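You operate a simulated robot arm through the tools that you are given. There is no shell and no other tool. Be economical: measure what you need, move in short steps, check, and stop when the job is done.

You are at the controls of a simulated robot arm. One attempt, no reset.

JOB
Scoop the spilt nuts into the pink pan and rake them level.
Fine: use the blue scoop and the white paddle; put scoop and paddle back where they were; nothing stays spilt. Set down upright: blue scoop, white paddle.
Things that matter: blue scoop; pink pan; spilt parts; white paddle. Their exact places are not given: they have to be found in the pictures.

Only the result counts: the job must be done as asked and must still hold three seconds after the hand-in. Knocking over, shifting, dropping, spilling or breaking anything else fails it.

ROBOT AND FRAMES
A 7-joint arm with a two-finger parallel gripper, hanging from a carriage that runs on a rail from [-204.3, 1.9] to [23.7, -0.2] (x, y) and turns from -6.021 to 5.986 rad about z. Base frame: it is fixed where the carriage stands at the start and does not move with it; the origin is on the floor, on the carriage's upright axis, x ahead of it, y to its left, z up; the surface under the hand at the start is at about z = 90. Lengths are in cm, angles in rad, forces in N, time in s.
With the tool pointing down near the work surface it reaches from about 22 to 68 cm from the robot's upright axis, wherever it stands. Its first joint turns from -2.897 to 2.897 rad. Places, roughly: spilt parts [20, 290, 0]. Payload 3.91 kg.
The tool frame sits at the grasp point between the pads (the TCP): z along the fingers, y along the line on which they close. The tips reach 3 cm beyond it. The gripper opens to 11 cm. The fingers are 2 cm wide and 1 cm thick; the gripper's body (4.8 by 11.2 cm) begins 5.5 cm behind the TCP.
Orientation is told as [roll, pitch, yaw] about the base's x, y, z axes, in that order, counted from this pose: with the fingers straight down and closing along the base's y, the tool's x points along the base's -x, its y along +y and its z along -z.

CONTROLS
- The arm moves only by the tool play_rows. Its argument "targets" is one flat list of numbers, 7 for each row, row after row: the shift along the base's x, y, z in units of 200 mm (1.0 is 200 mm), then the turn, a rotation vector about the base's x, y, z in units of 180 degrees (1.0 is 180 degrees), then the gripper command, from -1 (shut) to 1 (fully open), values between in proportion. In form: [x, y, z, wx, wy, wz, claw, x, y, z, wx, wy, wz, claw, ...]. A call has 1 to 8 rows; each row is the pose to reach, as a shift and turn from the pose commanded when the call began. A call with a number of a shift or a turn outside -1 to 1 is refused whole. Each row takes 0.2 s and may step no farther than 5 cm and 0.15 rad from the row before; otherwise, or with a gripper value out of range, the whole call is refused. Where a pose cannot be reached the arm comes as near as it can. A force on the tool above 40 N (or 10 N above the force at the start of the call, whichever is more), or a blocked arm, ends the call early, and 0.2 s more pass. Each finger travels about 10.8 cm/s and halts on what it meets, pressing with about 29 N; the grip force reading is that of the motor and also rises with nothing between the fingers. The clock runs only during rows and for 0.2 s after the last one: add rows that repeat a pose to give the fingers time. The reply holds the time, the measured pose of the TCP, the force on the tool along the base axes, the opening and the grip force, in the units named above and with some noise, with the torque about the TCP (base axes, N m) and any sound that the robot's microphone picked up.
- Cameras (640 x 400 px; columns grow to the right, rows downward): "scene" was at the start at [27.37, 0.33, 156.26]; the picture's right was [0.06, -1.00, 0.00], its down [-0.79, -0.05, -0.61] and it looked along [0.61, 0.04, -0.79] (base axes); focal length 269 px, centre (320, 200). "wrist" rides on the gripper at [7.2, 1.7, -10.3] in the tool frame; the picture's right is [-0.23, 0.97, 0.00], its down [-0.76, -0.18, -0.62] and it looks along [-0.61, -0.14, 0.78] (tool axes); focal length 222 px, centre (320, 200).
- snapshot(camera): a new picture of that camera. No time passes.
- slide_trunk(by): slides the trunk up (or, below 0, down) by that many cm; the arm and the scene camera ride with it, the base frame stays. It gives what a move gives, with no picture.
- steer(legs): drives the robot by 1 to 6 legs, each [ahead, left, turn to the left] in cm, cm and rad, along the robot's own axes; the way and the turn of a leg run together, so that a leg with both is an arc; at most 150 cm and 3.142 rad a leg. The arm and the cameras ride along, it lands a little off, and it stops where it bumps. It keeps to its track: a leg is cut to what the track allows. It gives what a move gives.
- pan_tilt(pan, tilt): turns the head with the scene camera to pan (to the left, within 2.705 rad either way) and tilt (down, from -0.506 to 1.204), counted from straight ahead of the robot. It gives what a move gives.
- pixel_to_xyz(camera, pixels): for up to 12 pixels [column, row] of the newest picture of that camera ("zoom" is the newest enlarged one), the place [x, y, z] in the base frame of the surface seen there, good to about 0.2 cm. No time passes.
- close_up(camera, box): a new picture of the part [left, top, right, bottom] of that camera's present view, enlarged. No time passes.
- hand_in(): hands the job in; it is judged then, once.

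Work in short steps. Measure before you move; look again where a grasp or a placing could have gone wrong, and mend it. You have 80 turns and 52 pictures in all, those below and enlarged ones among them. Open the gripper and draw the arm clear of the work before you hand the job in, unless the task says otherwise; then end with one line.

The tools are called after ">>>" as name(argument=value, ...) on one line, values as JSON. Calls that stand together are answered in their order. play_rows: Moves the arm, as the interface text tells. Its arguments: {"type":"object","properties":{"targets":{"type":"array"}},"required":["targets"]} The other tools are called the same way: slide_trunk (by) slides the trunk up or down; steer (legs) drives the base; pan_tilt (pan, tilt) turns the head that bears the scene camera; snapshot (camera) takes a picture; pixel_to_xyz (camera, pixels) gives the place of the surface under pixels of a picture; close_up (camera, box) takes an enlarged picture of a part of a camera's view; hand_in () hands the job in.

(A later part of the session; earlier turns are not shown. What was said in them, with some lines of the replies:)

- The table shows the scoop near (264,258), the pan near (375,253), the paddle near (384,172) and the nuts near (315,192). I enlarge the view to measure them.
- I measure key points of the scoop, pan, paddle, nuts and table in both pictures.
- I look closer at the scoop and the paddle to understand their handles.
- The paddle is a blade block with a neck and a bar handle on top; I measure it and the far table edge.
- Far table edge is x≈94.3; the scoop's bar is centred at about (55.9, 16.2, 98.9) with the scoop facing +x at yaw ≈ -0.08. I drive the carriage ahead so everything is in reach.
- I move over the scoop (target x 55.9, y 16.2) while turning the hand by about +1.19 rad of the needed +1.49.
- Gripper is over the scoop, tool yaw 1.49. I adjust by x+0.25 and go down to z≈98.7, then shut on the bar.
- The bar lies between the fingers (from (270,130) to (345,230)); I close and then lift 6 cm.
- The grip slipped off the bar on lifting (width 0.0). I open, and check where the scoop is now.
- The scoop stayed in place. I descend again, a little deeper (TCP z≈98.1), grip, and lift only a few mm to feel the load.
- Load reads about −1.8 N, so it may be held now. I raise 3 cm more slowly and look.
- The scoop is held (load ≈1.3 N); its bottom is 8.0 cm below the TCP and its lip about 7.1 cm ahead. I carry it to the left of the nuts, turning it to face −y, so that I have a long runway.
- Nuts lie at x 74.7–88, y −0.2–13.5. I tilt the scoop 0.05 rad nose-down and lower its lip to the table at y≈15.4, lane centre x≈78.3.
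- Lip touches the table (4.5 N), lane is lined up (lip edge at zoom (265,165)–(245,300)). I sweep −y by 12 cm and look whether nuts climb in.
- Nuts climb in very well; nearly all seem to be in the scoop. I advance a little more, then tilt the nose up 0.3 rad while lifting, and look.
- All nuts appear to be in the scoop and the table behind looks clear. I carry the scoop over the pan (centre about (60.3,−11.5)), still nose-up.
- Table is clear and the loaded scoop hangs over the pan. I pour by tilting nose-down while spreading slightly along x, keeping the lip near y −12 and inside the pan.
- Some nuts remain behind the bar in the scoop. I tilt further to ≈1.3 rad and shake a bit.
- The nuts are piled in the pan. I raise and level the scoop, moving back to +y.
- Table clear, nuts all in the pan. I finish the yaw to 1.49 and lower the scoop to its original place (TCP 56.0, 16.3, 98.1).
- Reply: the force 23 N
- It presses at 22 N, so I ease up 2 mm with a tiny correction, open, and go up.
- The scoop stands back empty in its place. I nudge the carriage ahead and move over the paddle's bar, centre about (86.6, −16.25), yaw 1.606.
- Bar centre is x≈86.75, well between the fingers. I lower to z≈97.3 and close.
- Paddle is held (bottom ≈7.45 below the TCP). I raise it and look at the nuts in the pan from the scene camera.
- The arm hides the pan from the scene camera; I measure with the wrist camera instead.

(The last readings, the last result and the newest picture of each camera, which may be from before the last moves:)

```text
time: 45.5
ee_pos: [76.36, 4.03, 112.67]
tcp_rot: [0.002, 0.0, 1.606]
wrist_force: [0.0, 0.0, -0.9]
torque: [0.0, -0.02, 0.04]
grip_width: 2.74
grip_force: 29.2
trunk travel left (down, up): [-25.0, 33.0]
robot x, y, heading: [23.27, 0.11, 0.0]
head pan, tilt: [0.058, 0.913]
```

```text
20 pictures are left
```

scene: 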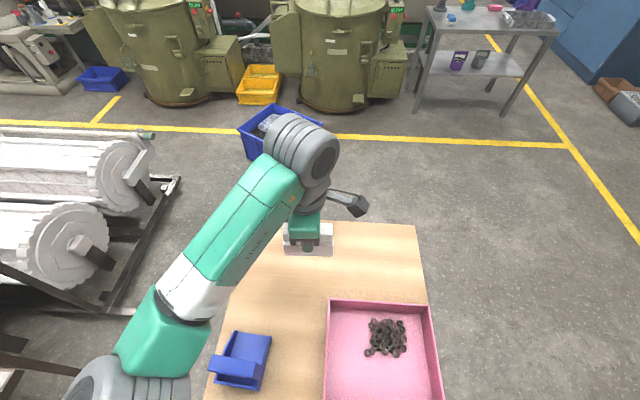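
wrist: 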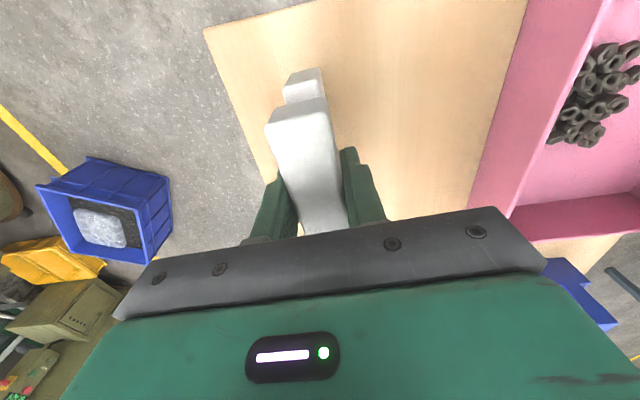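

>>> close_up(camera="scene", box=[320, 295, 448, 400])

>>> pixel_to_xyz(camera="scene", pixels=[[370, 354], [402, 352], [373, 325], [401, 324], [385, 340], [395, 345], [380, 330], [350, 340], [327, 302], [432, 308], [335, 315], [425, 322]])

```text
3.81 times, centred on (384, 348) of scene
```

zoom: 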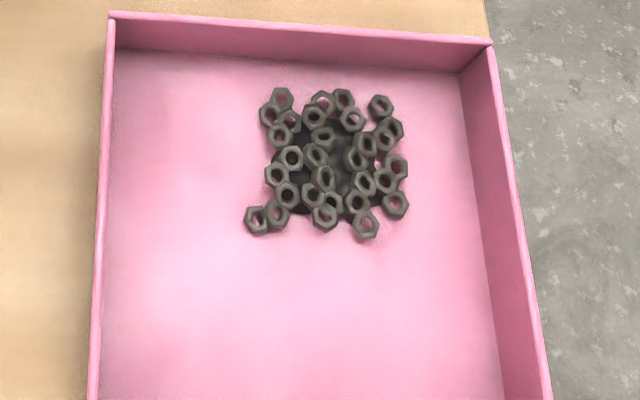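

```text
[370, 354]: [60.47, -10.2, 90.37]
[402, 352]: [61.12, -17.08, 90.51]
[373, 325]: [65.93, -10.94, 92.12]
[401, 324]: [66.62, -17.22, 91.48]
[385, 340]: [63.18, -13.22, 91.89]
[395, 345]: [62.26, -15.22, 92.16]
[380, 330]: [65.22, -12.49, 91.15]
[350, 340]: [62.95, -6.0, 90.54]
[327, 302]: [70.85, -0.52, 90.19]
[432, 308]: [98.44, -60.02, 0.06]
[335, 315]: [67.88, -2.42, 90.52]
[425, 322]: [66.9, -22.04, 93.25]
```

The pile lies at x 60.5–67.5, y −9…−17.7, two layers (tops 92.2). I'll rake toward the free +y side: turn the paddle's bar along x and bring it to the right of the pile at (63.6, −19.4).

>>> play_rows(targets=[-0.08, -0.1, 0, 0, 0, -0.047, -1, -0.16, -0.2, 0, 0, 0, -0.094, -1, -0.24, -0.3, 0, 0, 0, -0.141, -1, -0.32, -0.4, 0, 0, 0, -0.188, -1, -0.4, -0.5, 0, 0, 0, -0.235, -1, -0.48, -0.6, 0, 0, 0, -0.282, -1, -0.56, -0.7, 0, 0, 0, -0.329, -1, -0.638, -0.8, 0, 0, 0, -0.376, -1])

>>> play_rows(targets=[0, -0.12, 0, 0, 0, -0.047, -1, 0, -0.24, 0, 0, 0, -0.094, -1, 0, -0.37, 0, 0, 0, -0.1352, -1, 0, -0.37, -0.2, 0, 0, -0.1352, -1, 0, -0.37, -0.3, 0, 0, -0.1352, -1, 0, -0.37, -0.3, 0, 0, -0.1352, -1])

>>> snapshot(camera="wrist")

>>> close_up(camera="scene", box=[320, 295, 448, 400])

```text
time: 47.3
ee_pos: [63.92, -12.1, 112.54]
tcp_rot: [-0.001, -0.002, 0.423]
wrist_force: [-0.6, -0.7, -0.6]
torque: [-0.01, 0.03, 0.02]
grip_width: 2.76
grip_force: 28.8
trunk travel left (down, up): [-25.0, 33.0]
robot x, y, heading: [23.55, -0.35, 0.001]
head pan, tilt: [0.058, 0.913]
```

```text
time: 48.7
ee_pos: [63.99, -19.62, 106.48]
tcp_rot: [0.0, 0.0, 0.001]
wrist_force: [0.1, 0.6, -1.4]
torque: [0.03, -0.01, 0.03]
grip_width: 2.74
grip_force: 28.9
trunk travel left (down, up): [-25.0, 33.0]
robot x, y, heading: [23.57, -0.36, 0.003]
head pan, tilt: [0.058, 0.913]
```

```text
18 pictures are left
```

wrist: 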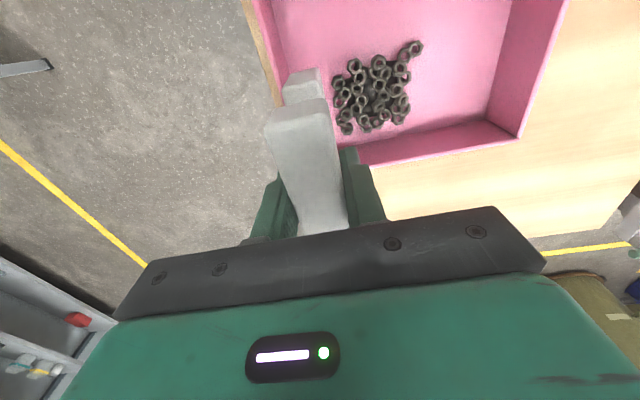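

```text
3.81 times, centred on (384, 348) of scene
```

zoom: 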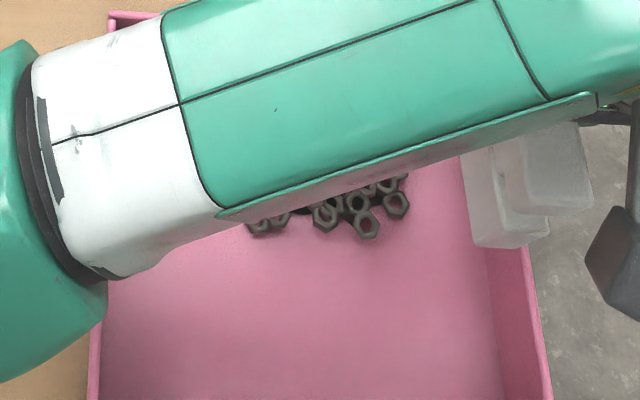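

I measure the right and far rims of the pan and the nut layer before lowering.

>>> pixel_to_xyz(camera="wrist", pixels=[[262, 20], [270, 40], [275, 70], [270, 15], [285, 15], [400, 161], [400, 150], [400, 140], [440, 130], [345, 115], [360, 90], [395, 110]])

>>> pixel_to_xyz(camera="zoom", pixels=[[480, 160], [500, 240], [540, 240], [480, 250], [510, 300], [525, 260], [531, 300], [540, 330], [475, 190], [490, 280]])

```text
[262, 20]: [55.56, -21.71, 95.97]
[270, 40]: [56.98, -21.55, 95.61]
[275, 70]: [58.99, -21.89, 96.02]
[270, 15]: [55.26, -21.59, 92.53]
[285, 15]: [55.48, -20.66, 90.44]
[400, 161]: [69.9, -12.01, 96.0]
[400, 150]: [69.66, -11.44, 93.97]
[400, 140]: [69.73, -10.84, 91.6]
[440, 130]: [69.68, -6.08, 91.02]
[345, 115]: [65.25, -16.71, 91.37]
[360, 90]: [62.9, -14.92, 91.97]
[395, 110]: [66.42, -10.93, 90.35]
```

```text
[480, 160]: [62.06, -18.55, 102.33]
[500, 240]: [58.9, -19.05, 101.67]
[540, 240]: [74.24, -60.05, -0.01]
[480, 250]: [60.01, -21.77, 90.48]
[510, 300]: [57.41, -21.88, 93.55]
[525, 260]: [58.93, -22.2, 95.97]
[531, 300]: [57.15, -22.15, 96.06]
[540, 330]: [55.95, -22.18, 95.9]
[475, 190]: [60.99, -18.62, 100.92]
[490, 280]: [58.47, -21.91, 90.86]
```

Inner walls: right y≈−21.7, far x≈69.65; the blade fits. I lower its bottom to ≈91.5 (one nut layer above the pan floor) and rake +y by 12 cm.

>>> play_rows(targets=[-0.01, 0, -0.15, 0, 0, 0, -1, -0.01, 0, -0.3, 0, 0, 0, -1, -0.01, 0, -0.3775, 0, 0, 0, -1, -0.01, 0, -0.3775, 0, 0, 0, -1])

>>> play_rows(targets=[0, 0.08, 0, 0, 0, 0, -1, 0, 0.16, 0, 0, 0, 0, -1, 0, 0.24, 0, 0, 0, 0, -1, 0, 0.32, 0, 0, 0, 0, -1, 0, 0.4, 0, 0, 0, 0, -1, 0, 0.48, 0, 0, 0, 0, -1, 0, 0.56, 0, 0, 0, 0, -1, 0, 0.62, 0, 0, 0, 0, -1])

>>> snapshot(camera="wrist")

```text
time: 49.7
ee_pos: [63.76, -19.39, 98.91]
tcp_rot: [-0.001, 0.001, 0.002]
wrist_force: [-4.7, 1.9, 11.5]
torque: [-0.22, 0.08, -0.09]
grip_width: 2.74
grip_force: 29.1
trunk travel left (down, up): [-25.0, 33.0]
robot x, y, heading: [23.46, -0.06, -0.0]
head pan, tilt: [0.058, 0.913]
```

```text
time: 51.5
ee_pos: [63.8, -7.03, 99.04]
tcp_rot: [-0.001, 0.0, 0.001]
wrist_force: [-0.1, -1.2, -0.9]
torque: [0.01, -0.01, -0.01]
grip_width: 2.78
grip_force: 28.9
trunk travel left (down, up): [-25.0, 33.0]
robot x, y, heading: [23.43, -0.26, 0.003]
head pan, tilt: [0.058, 0.913]
```

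```text
16 pictures are left
```

wrist: 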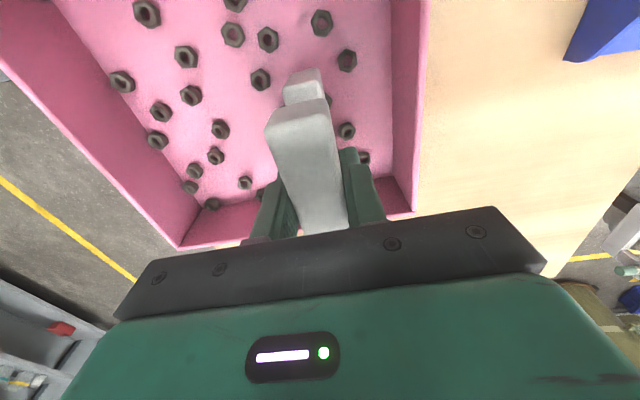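

The nuts are now spread in one layer all over the pan. I lift straight up and look with the wrist camera.

>>> play_rows(targets=[0, 0, 0.15, 0, 0, 0, -1, 0, 0, 0.35, 0, 0, 0, -1, 0, 0, 0.55, 0, 0, 0, -1, 0, 0, 0.7, 0, 0, 0, -1, 0.15, 0.15, 0.7, 0, 0, 0, -1, 0.3, 0.3, 0.7, 0, 0, 0, -1, 0.45, 0.45, 0.7, 0, 0, 0, -1, 0.6, 0.5, 0.7, 0, 0, 0, -1])

>>> snapshot(camera="scene")

>>> close_up(camera="scene", box=[320, 295, 448, 400])

```text
time: 53.3
ee_pos: [75.81, 2.79, 112.89]
tcp_rot: [0.001, -0.001, -0.001]
wrist_force: [0.4, 0.8, -0.4]
torque: [0.0, 0.0, -0.01]
grip_width: 2.74
grip_force: 29.5
trunk travel left (down, up): [-25.0, 33.0]
robot x, y, heading: [23.44, -0.11, 0.004]
head pan, tilt: [0.058, 0.913]
```

```text
15 pictures are left
```

scene: 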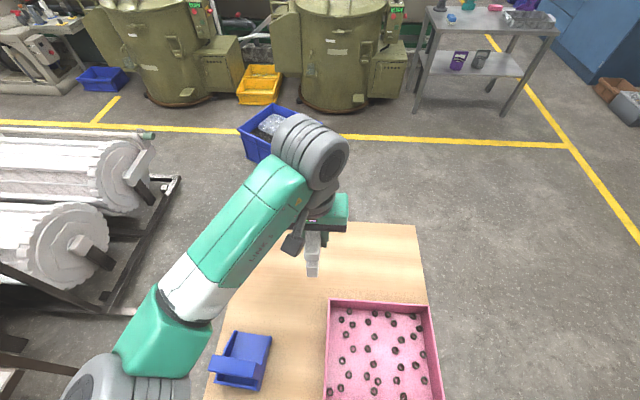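

```text
3.81 times, centred on (384, 348) of scene
```

zoom: 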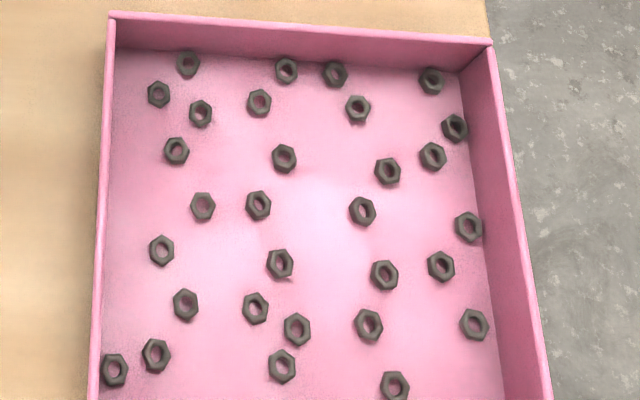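

Level single layer, nothing spilt. I carry the paddle back to its place (86.7, −16.25), turning to yaw 1.606.

>>> play_rows(targets=[0.06, -0.1, 0, 0, 0, 0.047, -1, 0.12, -0.2, 0, 0, 0, 0.094, -1, 0.18, -0.32, 0, 0, 0, 0.141, -1, 0.25, -0.45, 0, 0, 0, 0.188, -1, 0.32, -0.58, 0, 0, 0, 0.235, -1, 0.4, -0.7, 0, 0, 0, 0.282, -1, 0.48, -0.84, 0, 0, 0, 0.329, -1, 0.545, -0.952, 0, 0, 0, 0.376, -1])

>>> play_rows(targets=[0, 0, 0, 0, 0, 0.047, -1, 0, 0, 0, 0, 0, 0.094, -1, 0, 0, -0.15, 0, 0, 0.1355, -1, 0, 0, -0.35, 0, 0, 0.1355, -1, 0, 0, -0.55, 0, 0, 0.1355, -1, 0, 0, -0.65, 0, 0, 0.1355, -1, 0, 0, -0.65, 0, 0, 0.1355, -1])

```text
time: 55.1
ee_pos: [86.66, -16.12, 112.66]
tcp_rot: [0.002, -0.002, 1.185]
wrist_force: [0.5, 0.6, -1.1]
torque: [-0.01, 0.0, 0.0]
grip_width: 2.74
grip_force: 29.0
trunk travel left (down, up): [-25.0, 33.0]
robot x, y, heading: [23.11, -0.23, 0.003]
head pan, tilt: [0.058, 0.913]
```

```text
time: 56.7
ee_pos: [86.56, -16.09, 99.9]
tcp_rot: [0.001, -0.001, 1.608]
wrist_force: [0.4, 0.1, 0.0]
torque: [-0.02, 0.0, -0.02]
grip_width: 2.75
grip_force: 28.9
trunk travel left (down, up): [-25.0, 33.0]
robot x, y, heading: [23.4, 0.0, -0.001]
head pan, tilt: [0.058, 0.913]
```

I lower the last ≈2.4 cm with a tiny correction (x+0.1, y−0.15), watching for contact.

>>> play_rows(targets=[0.005, -0.007, -0.06, 0, 0, 0, -1, 0.005, -0.007, -0.1, 0, 0, 0, -1, 0.005, -0.007, -0.115, 0, 0, 0, -1, 0.005, -0.007, -0.12, 0, 0, 0, -1, 0.005, -0.007, -0.12, 0, 0, 0, -1])

>>> close_up(camera="scene", box=[350, 220, 440, 290])

```text
time: 57.9
ee_pos: [86.61, -16.23, 97.58]
tcp_rot: [0.001, -0.001, 1.609]
wrist_force: [0.5, 0.3, -0.2]
torque: [-0.01, -0.02, -0.04]
grip_width: 2.77
grip_force: 29.2
trunk travel left (down, up): [-25.0, 33.0]
robot x, y, heading: [23.57, 0.04, -0.001]
head pan, tilt: [0.058, 0.913]
```

```text
5.71 times, centred on (395, 255) of scene
```

zoom: 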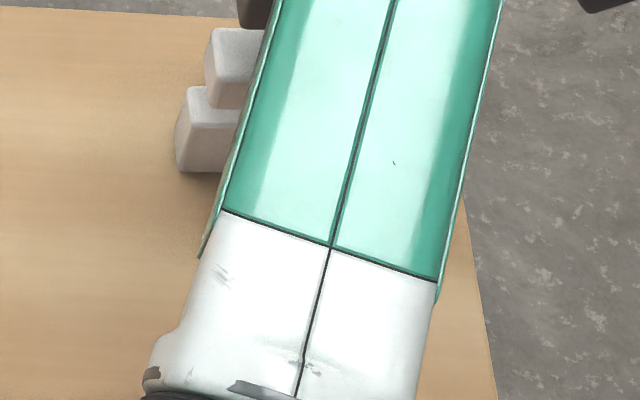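

Almost in contact; I lower in millimetre steps until a slight push is felt.

>>> play_rows(targets=[0, 0, -0.005, 0, 0, 0, -1, 0, 0, -0.008, 0, 0, 0, -1, 0, 0, -0.008, 0, 0, 0, -1])

```text
time: 58.7
ee_pos: [86.6, -16.32, 97.37]
tcp_rot: [0.002, 0.001, 1.605]
wrist_force: [0.5, -0.2, -1.5]
torque: [-0.03, 0.01, 0.02]
grip_width: 2.74
grip_force: 28.9
trunk travel left (down, up): [-25.0, 33.0]
robot x, y, heading: [23.47, -0.5, 0.005]
head pan, tilt: [0.058, 0.913]
```

>>> play_rows(targets=[0, 0, -0.005, 0, 0, 0, -1, 0, 0, -0.01, 0, 0, 0, -1, 0, 0, -0.01, 0, 0, 0, -1])

```text
time: 59.5
ee_pos: [86.65, -16.22, 97.33]
tcp_rot: [0.0, 0.0, 1.607]
wrist_force: [-3.8, 1.5, 11.5]
torque: [0.27, 0.24, 0.04]
grip_width: 2.75
grip_force: 28.3
trunk travel left (down, up): [-25.0, 33.0]
robot x, y, heading: [23.34, -0.63, 0.001]
head pan, tilt: [0.058, 0.913]
```

Contact is made (11.5 N). I ease up 1 mm, open, and rise clear.

>>> play_rows(targets=[0, 0, 0.005, 0, 0, 0, -1, 0, 0, 0.005, 0, 0, 0, 0, 0, 0, 0.005, 0, 0, 0, 1, 0, 0, 0.005, 0, 0, 0, 1, 0, 0, 0.005, 0, 0, 0, 1, 0, 0, 0.15, 0, 0, 0, 1, 0, 0, 0.35, 0, 0, 0, 1, 0, 0, 0.55, 0, 0, 0, 1])

>>> play_rows(targets=[0, 0, 0.2, 0, 0, 0, 1, 0, 0.15, 0.35, 0, 0, 0, 1, -0.1, 0.3, 0.45, 0, 0, 0, 1, -0.2, 0.45, 0.5, 0, 0, 0, 1, -0.3, 0.6, 0.5, 0, 0, 0, 1, -0.4, 0.75, 0.5, 0, 0, 0, 1, -0.5, 0.88, 0.5, 0, 0, 0, 1, -0.5, 1.0, 0.5, 0, 0, 0, 1])

>>> snapshot(camera="scene")

>>> pixel_to_xyz(camera="scene", pixels=[[373, 228], [408, 228], [372, 250], [406, 250], [215, 360], [250, 372], [240, 336], [270, 340]])

```text
time: 61.3
ee_pos: [86.8, -16.19, 108.25]
tcp_rot: [-0.001, 0.001, 1.607]
wrist_force: [0.1, -0.4, -0.1]
torque: [0.02, 0.0, -0.01]
grip_width: 10.99
grip_force: 0.0
trunk travel left (down, up): [-25.0, 33.0]
robot x, y, heading: [23.7, -0.35, 0.001]
head pan, tilt: [0.058, 0.913]
```

```text
time: 63.1
ee_pos: [76.75, 3.74, 118.36]
tcp_rot: [0.001, 0.001, 1.608]
wrist_force: [0.3, -0.1, -0.5]
torque: [-0.01, 0.03, -0.02]
grip_width: 10.98
grip_force: 0.2
trunk travel left (down, up): [-25.0, 33.0]
robot x, y, heading: [23.67, -0.44, 0.001]
head pan, tilt: [0.058, 0.913]
```

```text
12 pictures are left
```

scene: 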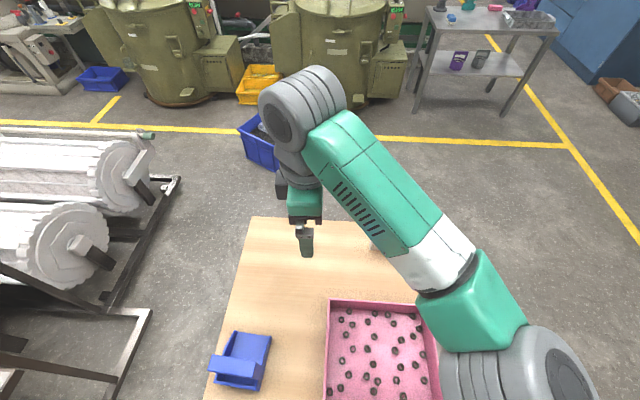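

```text
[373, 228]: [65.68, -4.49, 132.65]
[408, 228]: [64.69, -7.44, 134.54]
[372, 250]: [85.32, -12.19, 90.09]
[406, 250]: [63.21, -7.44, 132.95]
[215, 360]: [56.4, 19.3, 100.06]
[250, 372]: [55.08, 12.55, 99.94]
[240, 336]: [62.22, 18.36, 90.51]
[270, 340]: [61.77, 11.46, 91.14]
```

The arm hides the paddle; I drive the carriage back to its start and look at everything.

>>> play_rows(targets=[0, 0.1, 0.2, 0, 0, 0, 1, 0, 0.2, 0.4, 0, 0, 0, 1])

>>> steer(legs=[[-23.5, 0, 0]])

>>> snapshot(camera="scene")

>>> close_up(camera="scene", box=[220, 150, 440, 310])

```text
time: 63.7
ee_pos: [76.99, 7.81, 126.17]
tcp_rot: [-0.003, 0.001, 1.605]
wrist_force: [-0.6, -0.9, -1.1]
torque: [-0.01, -0.02, 0.0]
grip_width: 11.02
grip_force: 0.0
trunk travel left (down, up): [-25.0, 33.0]
robot x, y, heading: [23.61, -0.21, 0.001]
head pan, tilt: [0.058, 0.913]
```

```text
time: 65.4
ee_pos: [52.83, 8.04, 126.19]
tcp_rot: [0.0, 0.001, 1.609]
wrist_force: [0.4, -0.1, -0.3]
torque: [0.01, -0.02, -0.02]
grip_width: 10.99
grip_force: 0.0
trunk travel left (down, up): [-25.0, 33.0]
robot x, y, heading: [-0.69, 0.09, -0.001]
head pan, tilt: [0.058, 0.913]
```

```text
11 pictures are left
```

scene: 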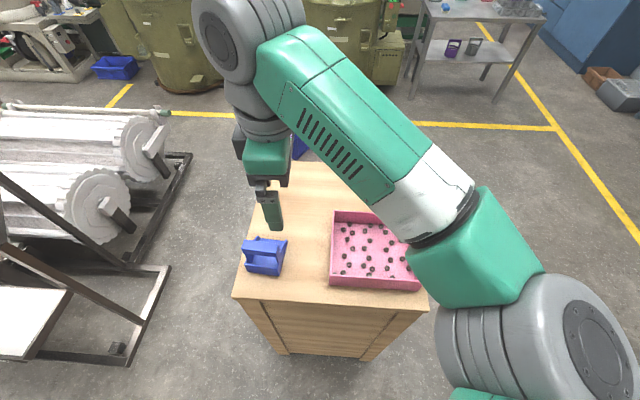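

```text
2.50 times, centred on (330, 230) of scene
```

zoom: 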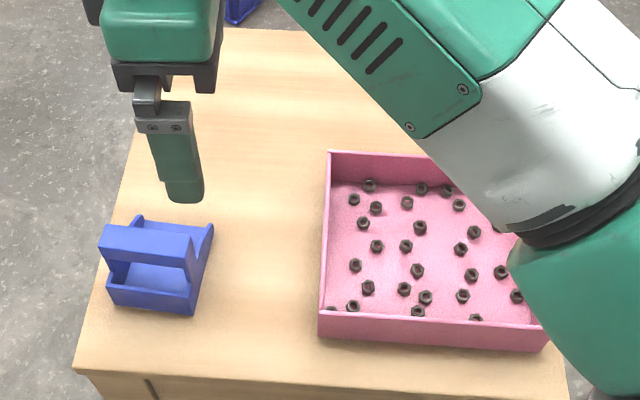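

The elbow hides the paddle; I turn the hand back toward yaw 0 so that the wrist camera looks along +x.

>>> play_rows(targets=[0, 0, 0, 0, 0, -0.047, 1, 0, 0, 0, 0, 0, -0.094, 1, 0, 0, 0, 0, 0, -0.141, 1, 0, 0, 0, 0, 0, -0.188, 1, 0, 0, 0, 0, 0, -0.235, 1, 0, 0, 0, 0, 0, -0.282, 1, 0, 0, 0, 0, 0, -0.329, 1, 0, 0, 0, 0, 0, -0.376, 1])

>>> play_rows(targets=[0, 0, 0, 0, 0, -0.047, 1, 0, 0, 0, 0, 0, -0.094, 1, 0, 0, 0, 0, 0, -0.135, 1, 0, 0, 0.1, 0, 0, -0.135, 1, 0, 0, 0.3, 0, 0, -0.135, 1])

>>> snapshot(camera="scene")

>>> snapshot(camera="wrist")

```text
time: 67.2
ee_pos: [53.08, 8.04, 126.12]
tcp_rot: [0.0, -0.001, 0.424]
wrist_force: [0.4, 0.8, 0.0]
torque: [-0.01, 0.0, -0.01]
grip_width: 11.02
grip_force: 0.1
trunk travel left (down, up): [-25.0, 33.0]
robot x, y, heading: [-0.85, -0.03, 0.001]
head pan, tilt: [0.058, 0.913]
```

```text
time: 68.4
ee_pos: [52.75, 7.92, 132.1]
tcp_rot: [0.0, 0.001, 0.001]
wrist_force: [0.0, 0.6, 0.4]
torque: [-0.01, -0.03, -0.03]
grip_width: 10.98
grip_force: 0.0
trunk travel left (down, up): [-25.0, 33.0]
robot x, y, heading: [-0.92, 0.05, -0.001]
head pan, tilt: [0.058, 0.913]
```

```text
9 pictures are left
```

scene: 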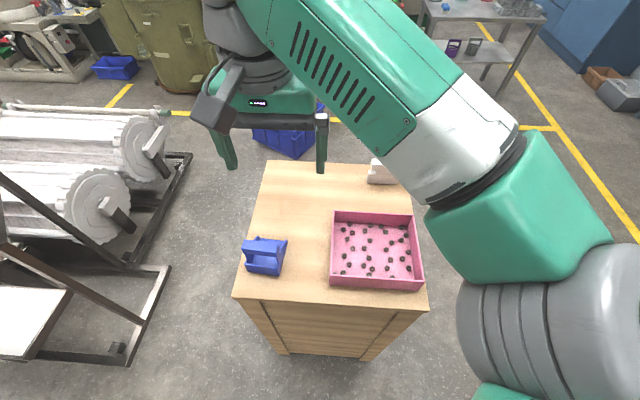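

```text
8 pictures are left
```

wrist: 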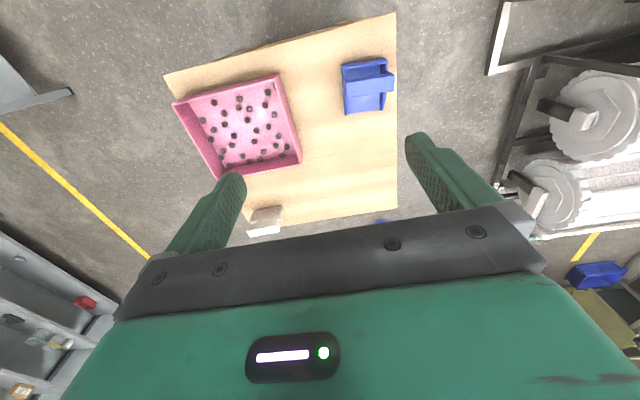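

All is in place; I verify positions of paddle, scoop and pan against the first measurements.

>>> pixel_to_xyz(camera="scene", pixels=[[371, 161], [370, 171], [369, 183], [333, 214], [412, 218], [330, 286], [419, 290], [249, 239], [245, 262], [285, 241], [271, 274]])

>>> close_up(camera="scene", box=[220, 150, 440, 310])

```text
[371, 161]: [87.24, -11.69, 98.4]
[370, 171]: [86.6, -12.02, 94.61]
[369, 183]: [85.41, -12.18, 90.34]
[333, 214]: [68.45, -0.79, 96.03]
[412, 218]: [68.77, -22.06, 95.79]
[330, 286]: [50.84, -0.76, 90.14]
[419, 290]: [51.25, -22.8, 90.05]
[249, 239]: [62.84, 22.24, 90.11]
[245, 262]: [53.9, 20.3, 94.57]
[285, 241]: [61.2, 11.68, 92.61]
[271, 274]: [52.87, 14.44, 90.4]
```

```text
2.50 times, centred on (330, 230) of scene
```

zoom: 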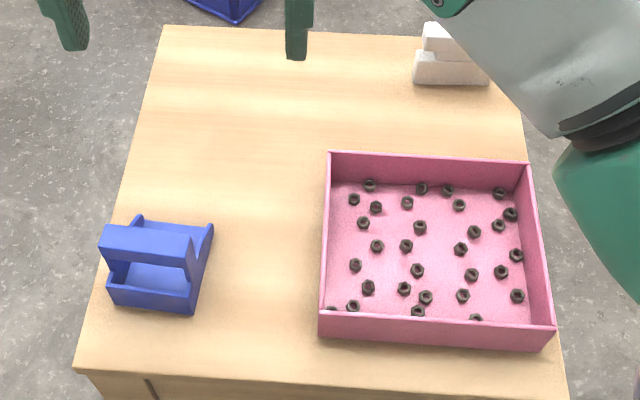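

Scoop, paddle and pan stand where they were, the nuts lie level in the pan, the table is clear, and the gripper is open and away. I hand in.

>>> hand_in()

```text
The job is handed in.
```

The job is handed in: all the visible spilt nuts are in the pink pan in one level layer. The blue scoop and white paddle are back upright in their places, and the table is clear.
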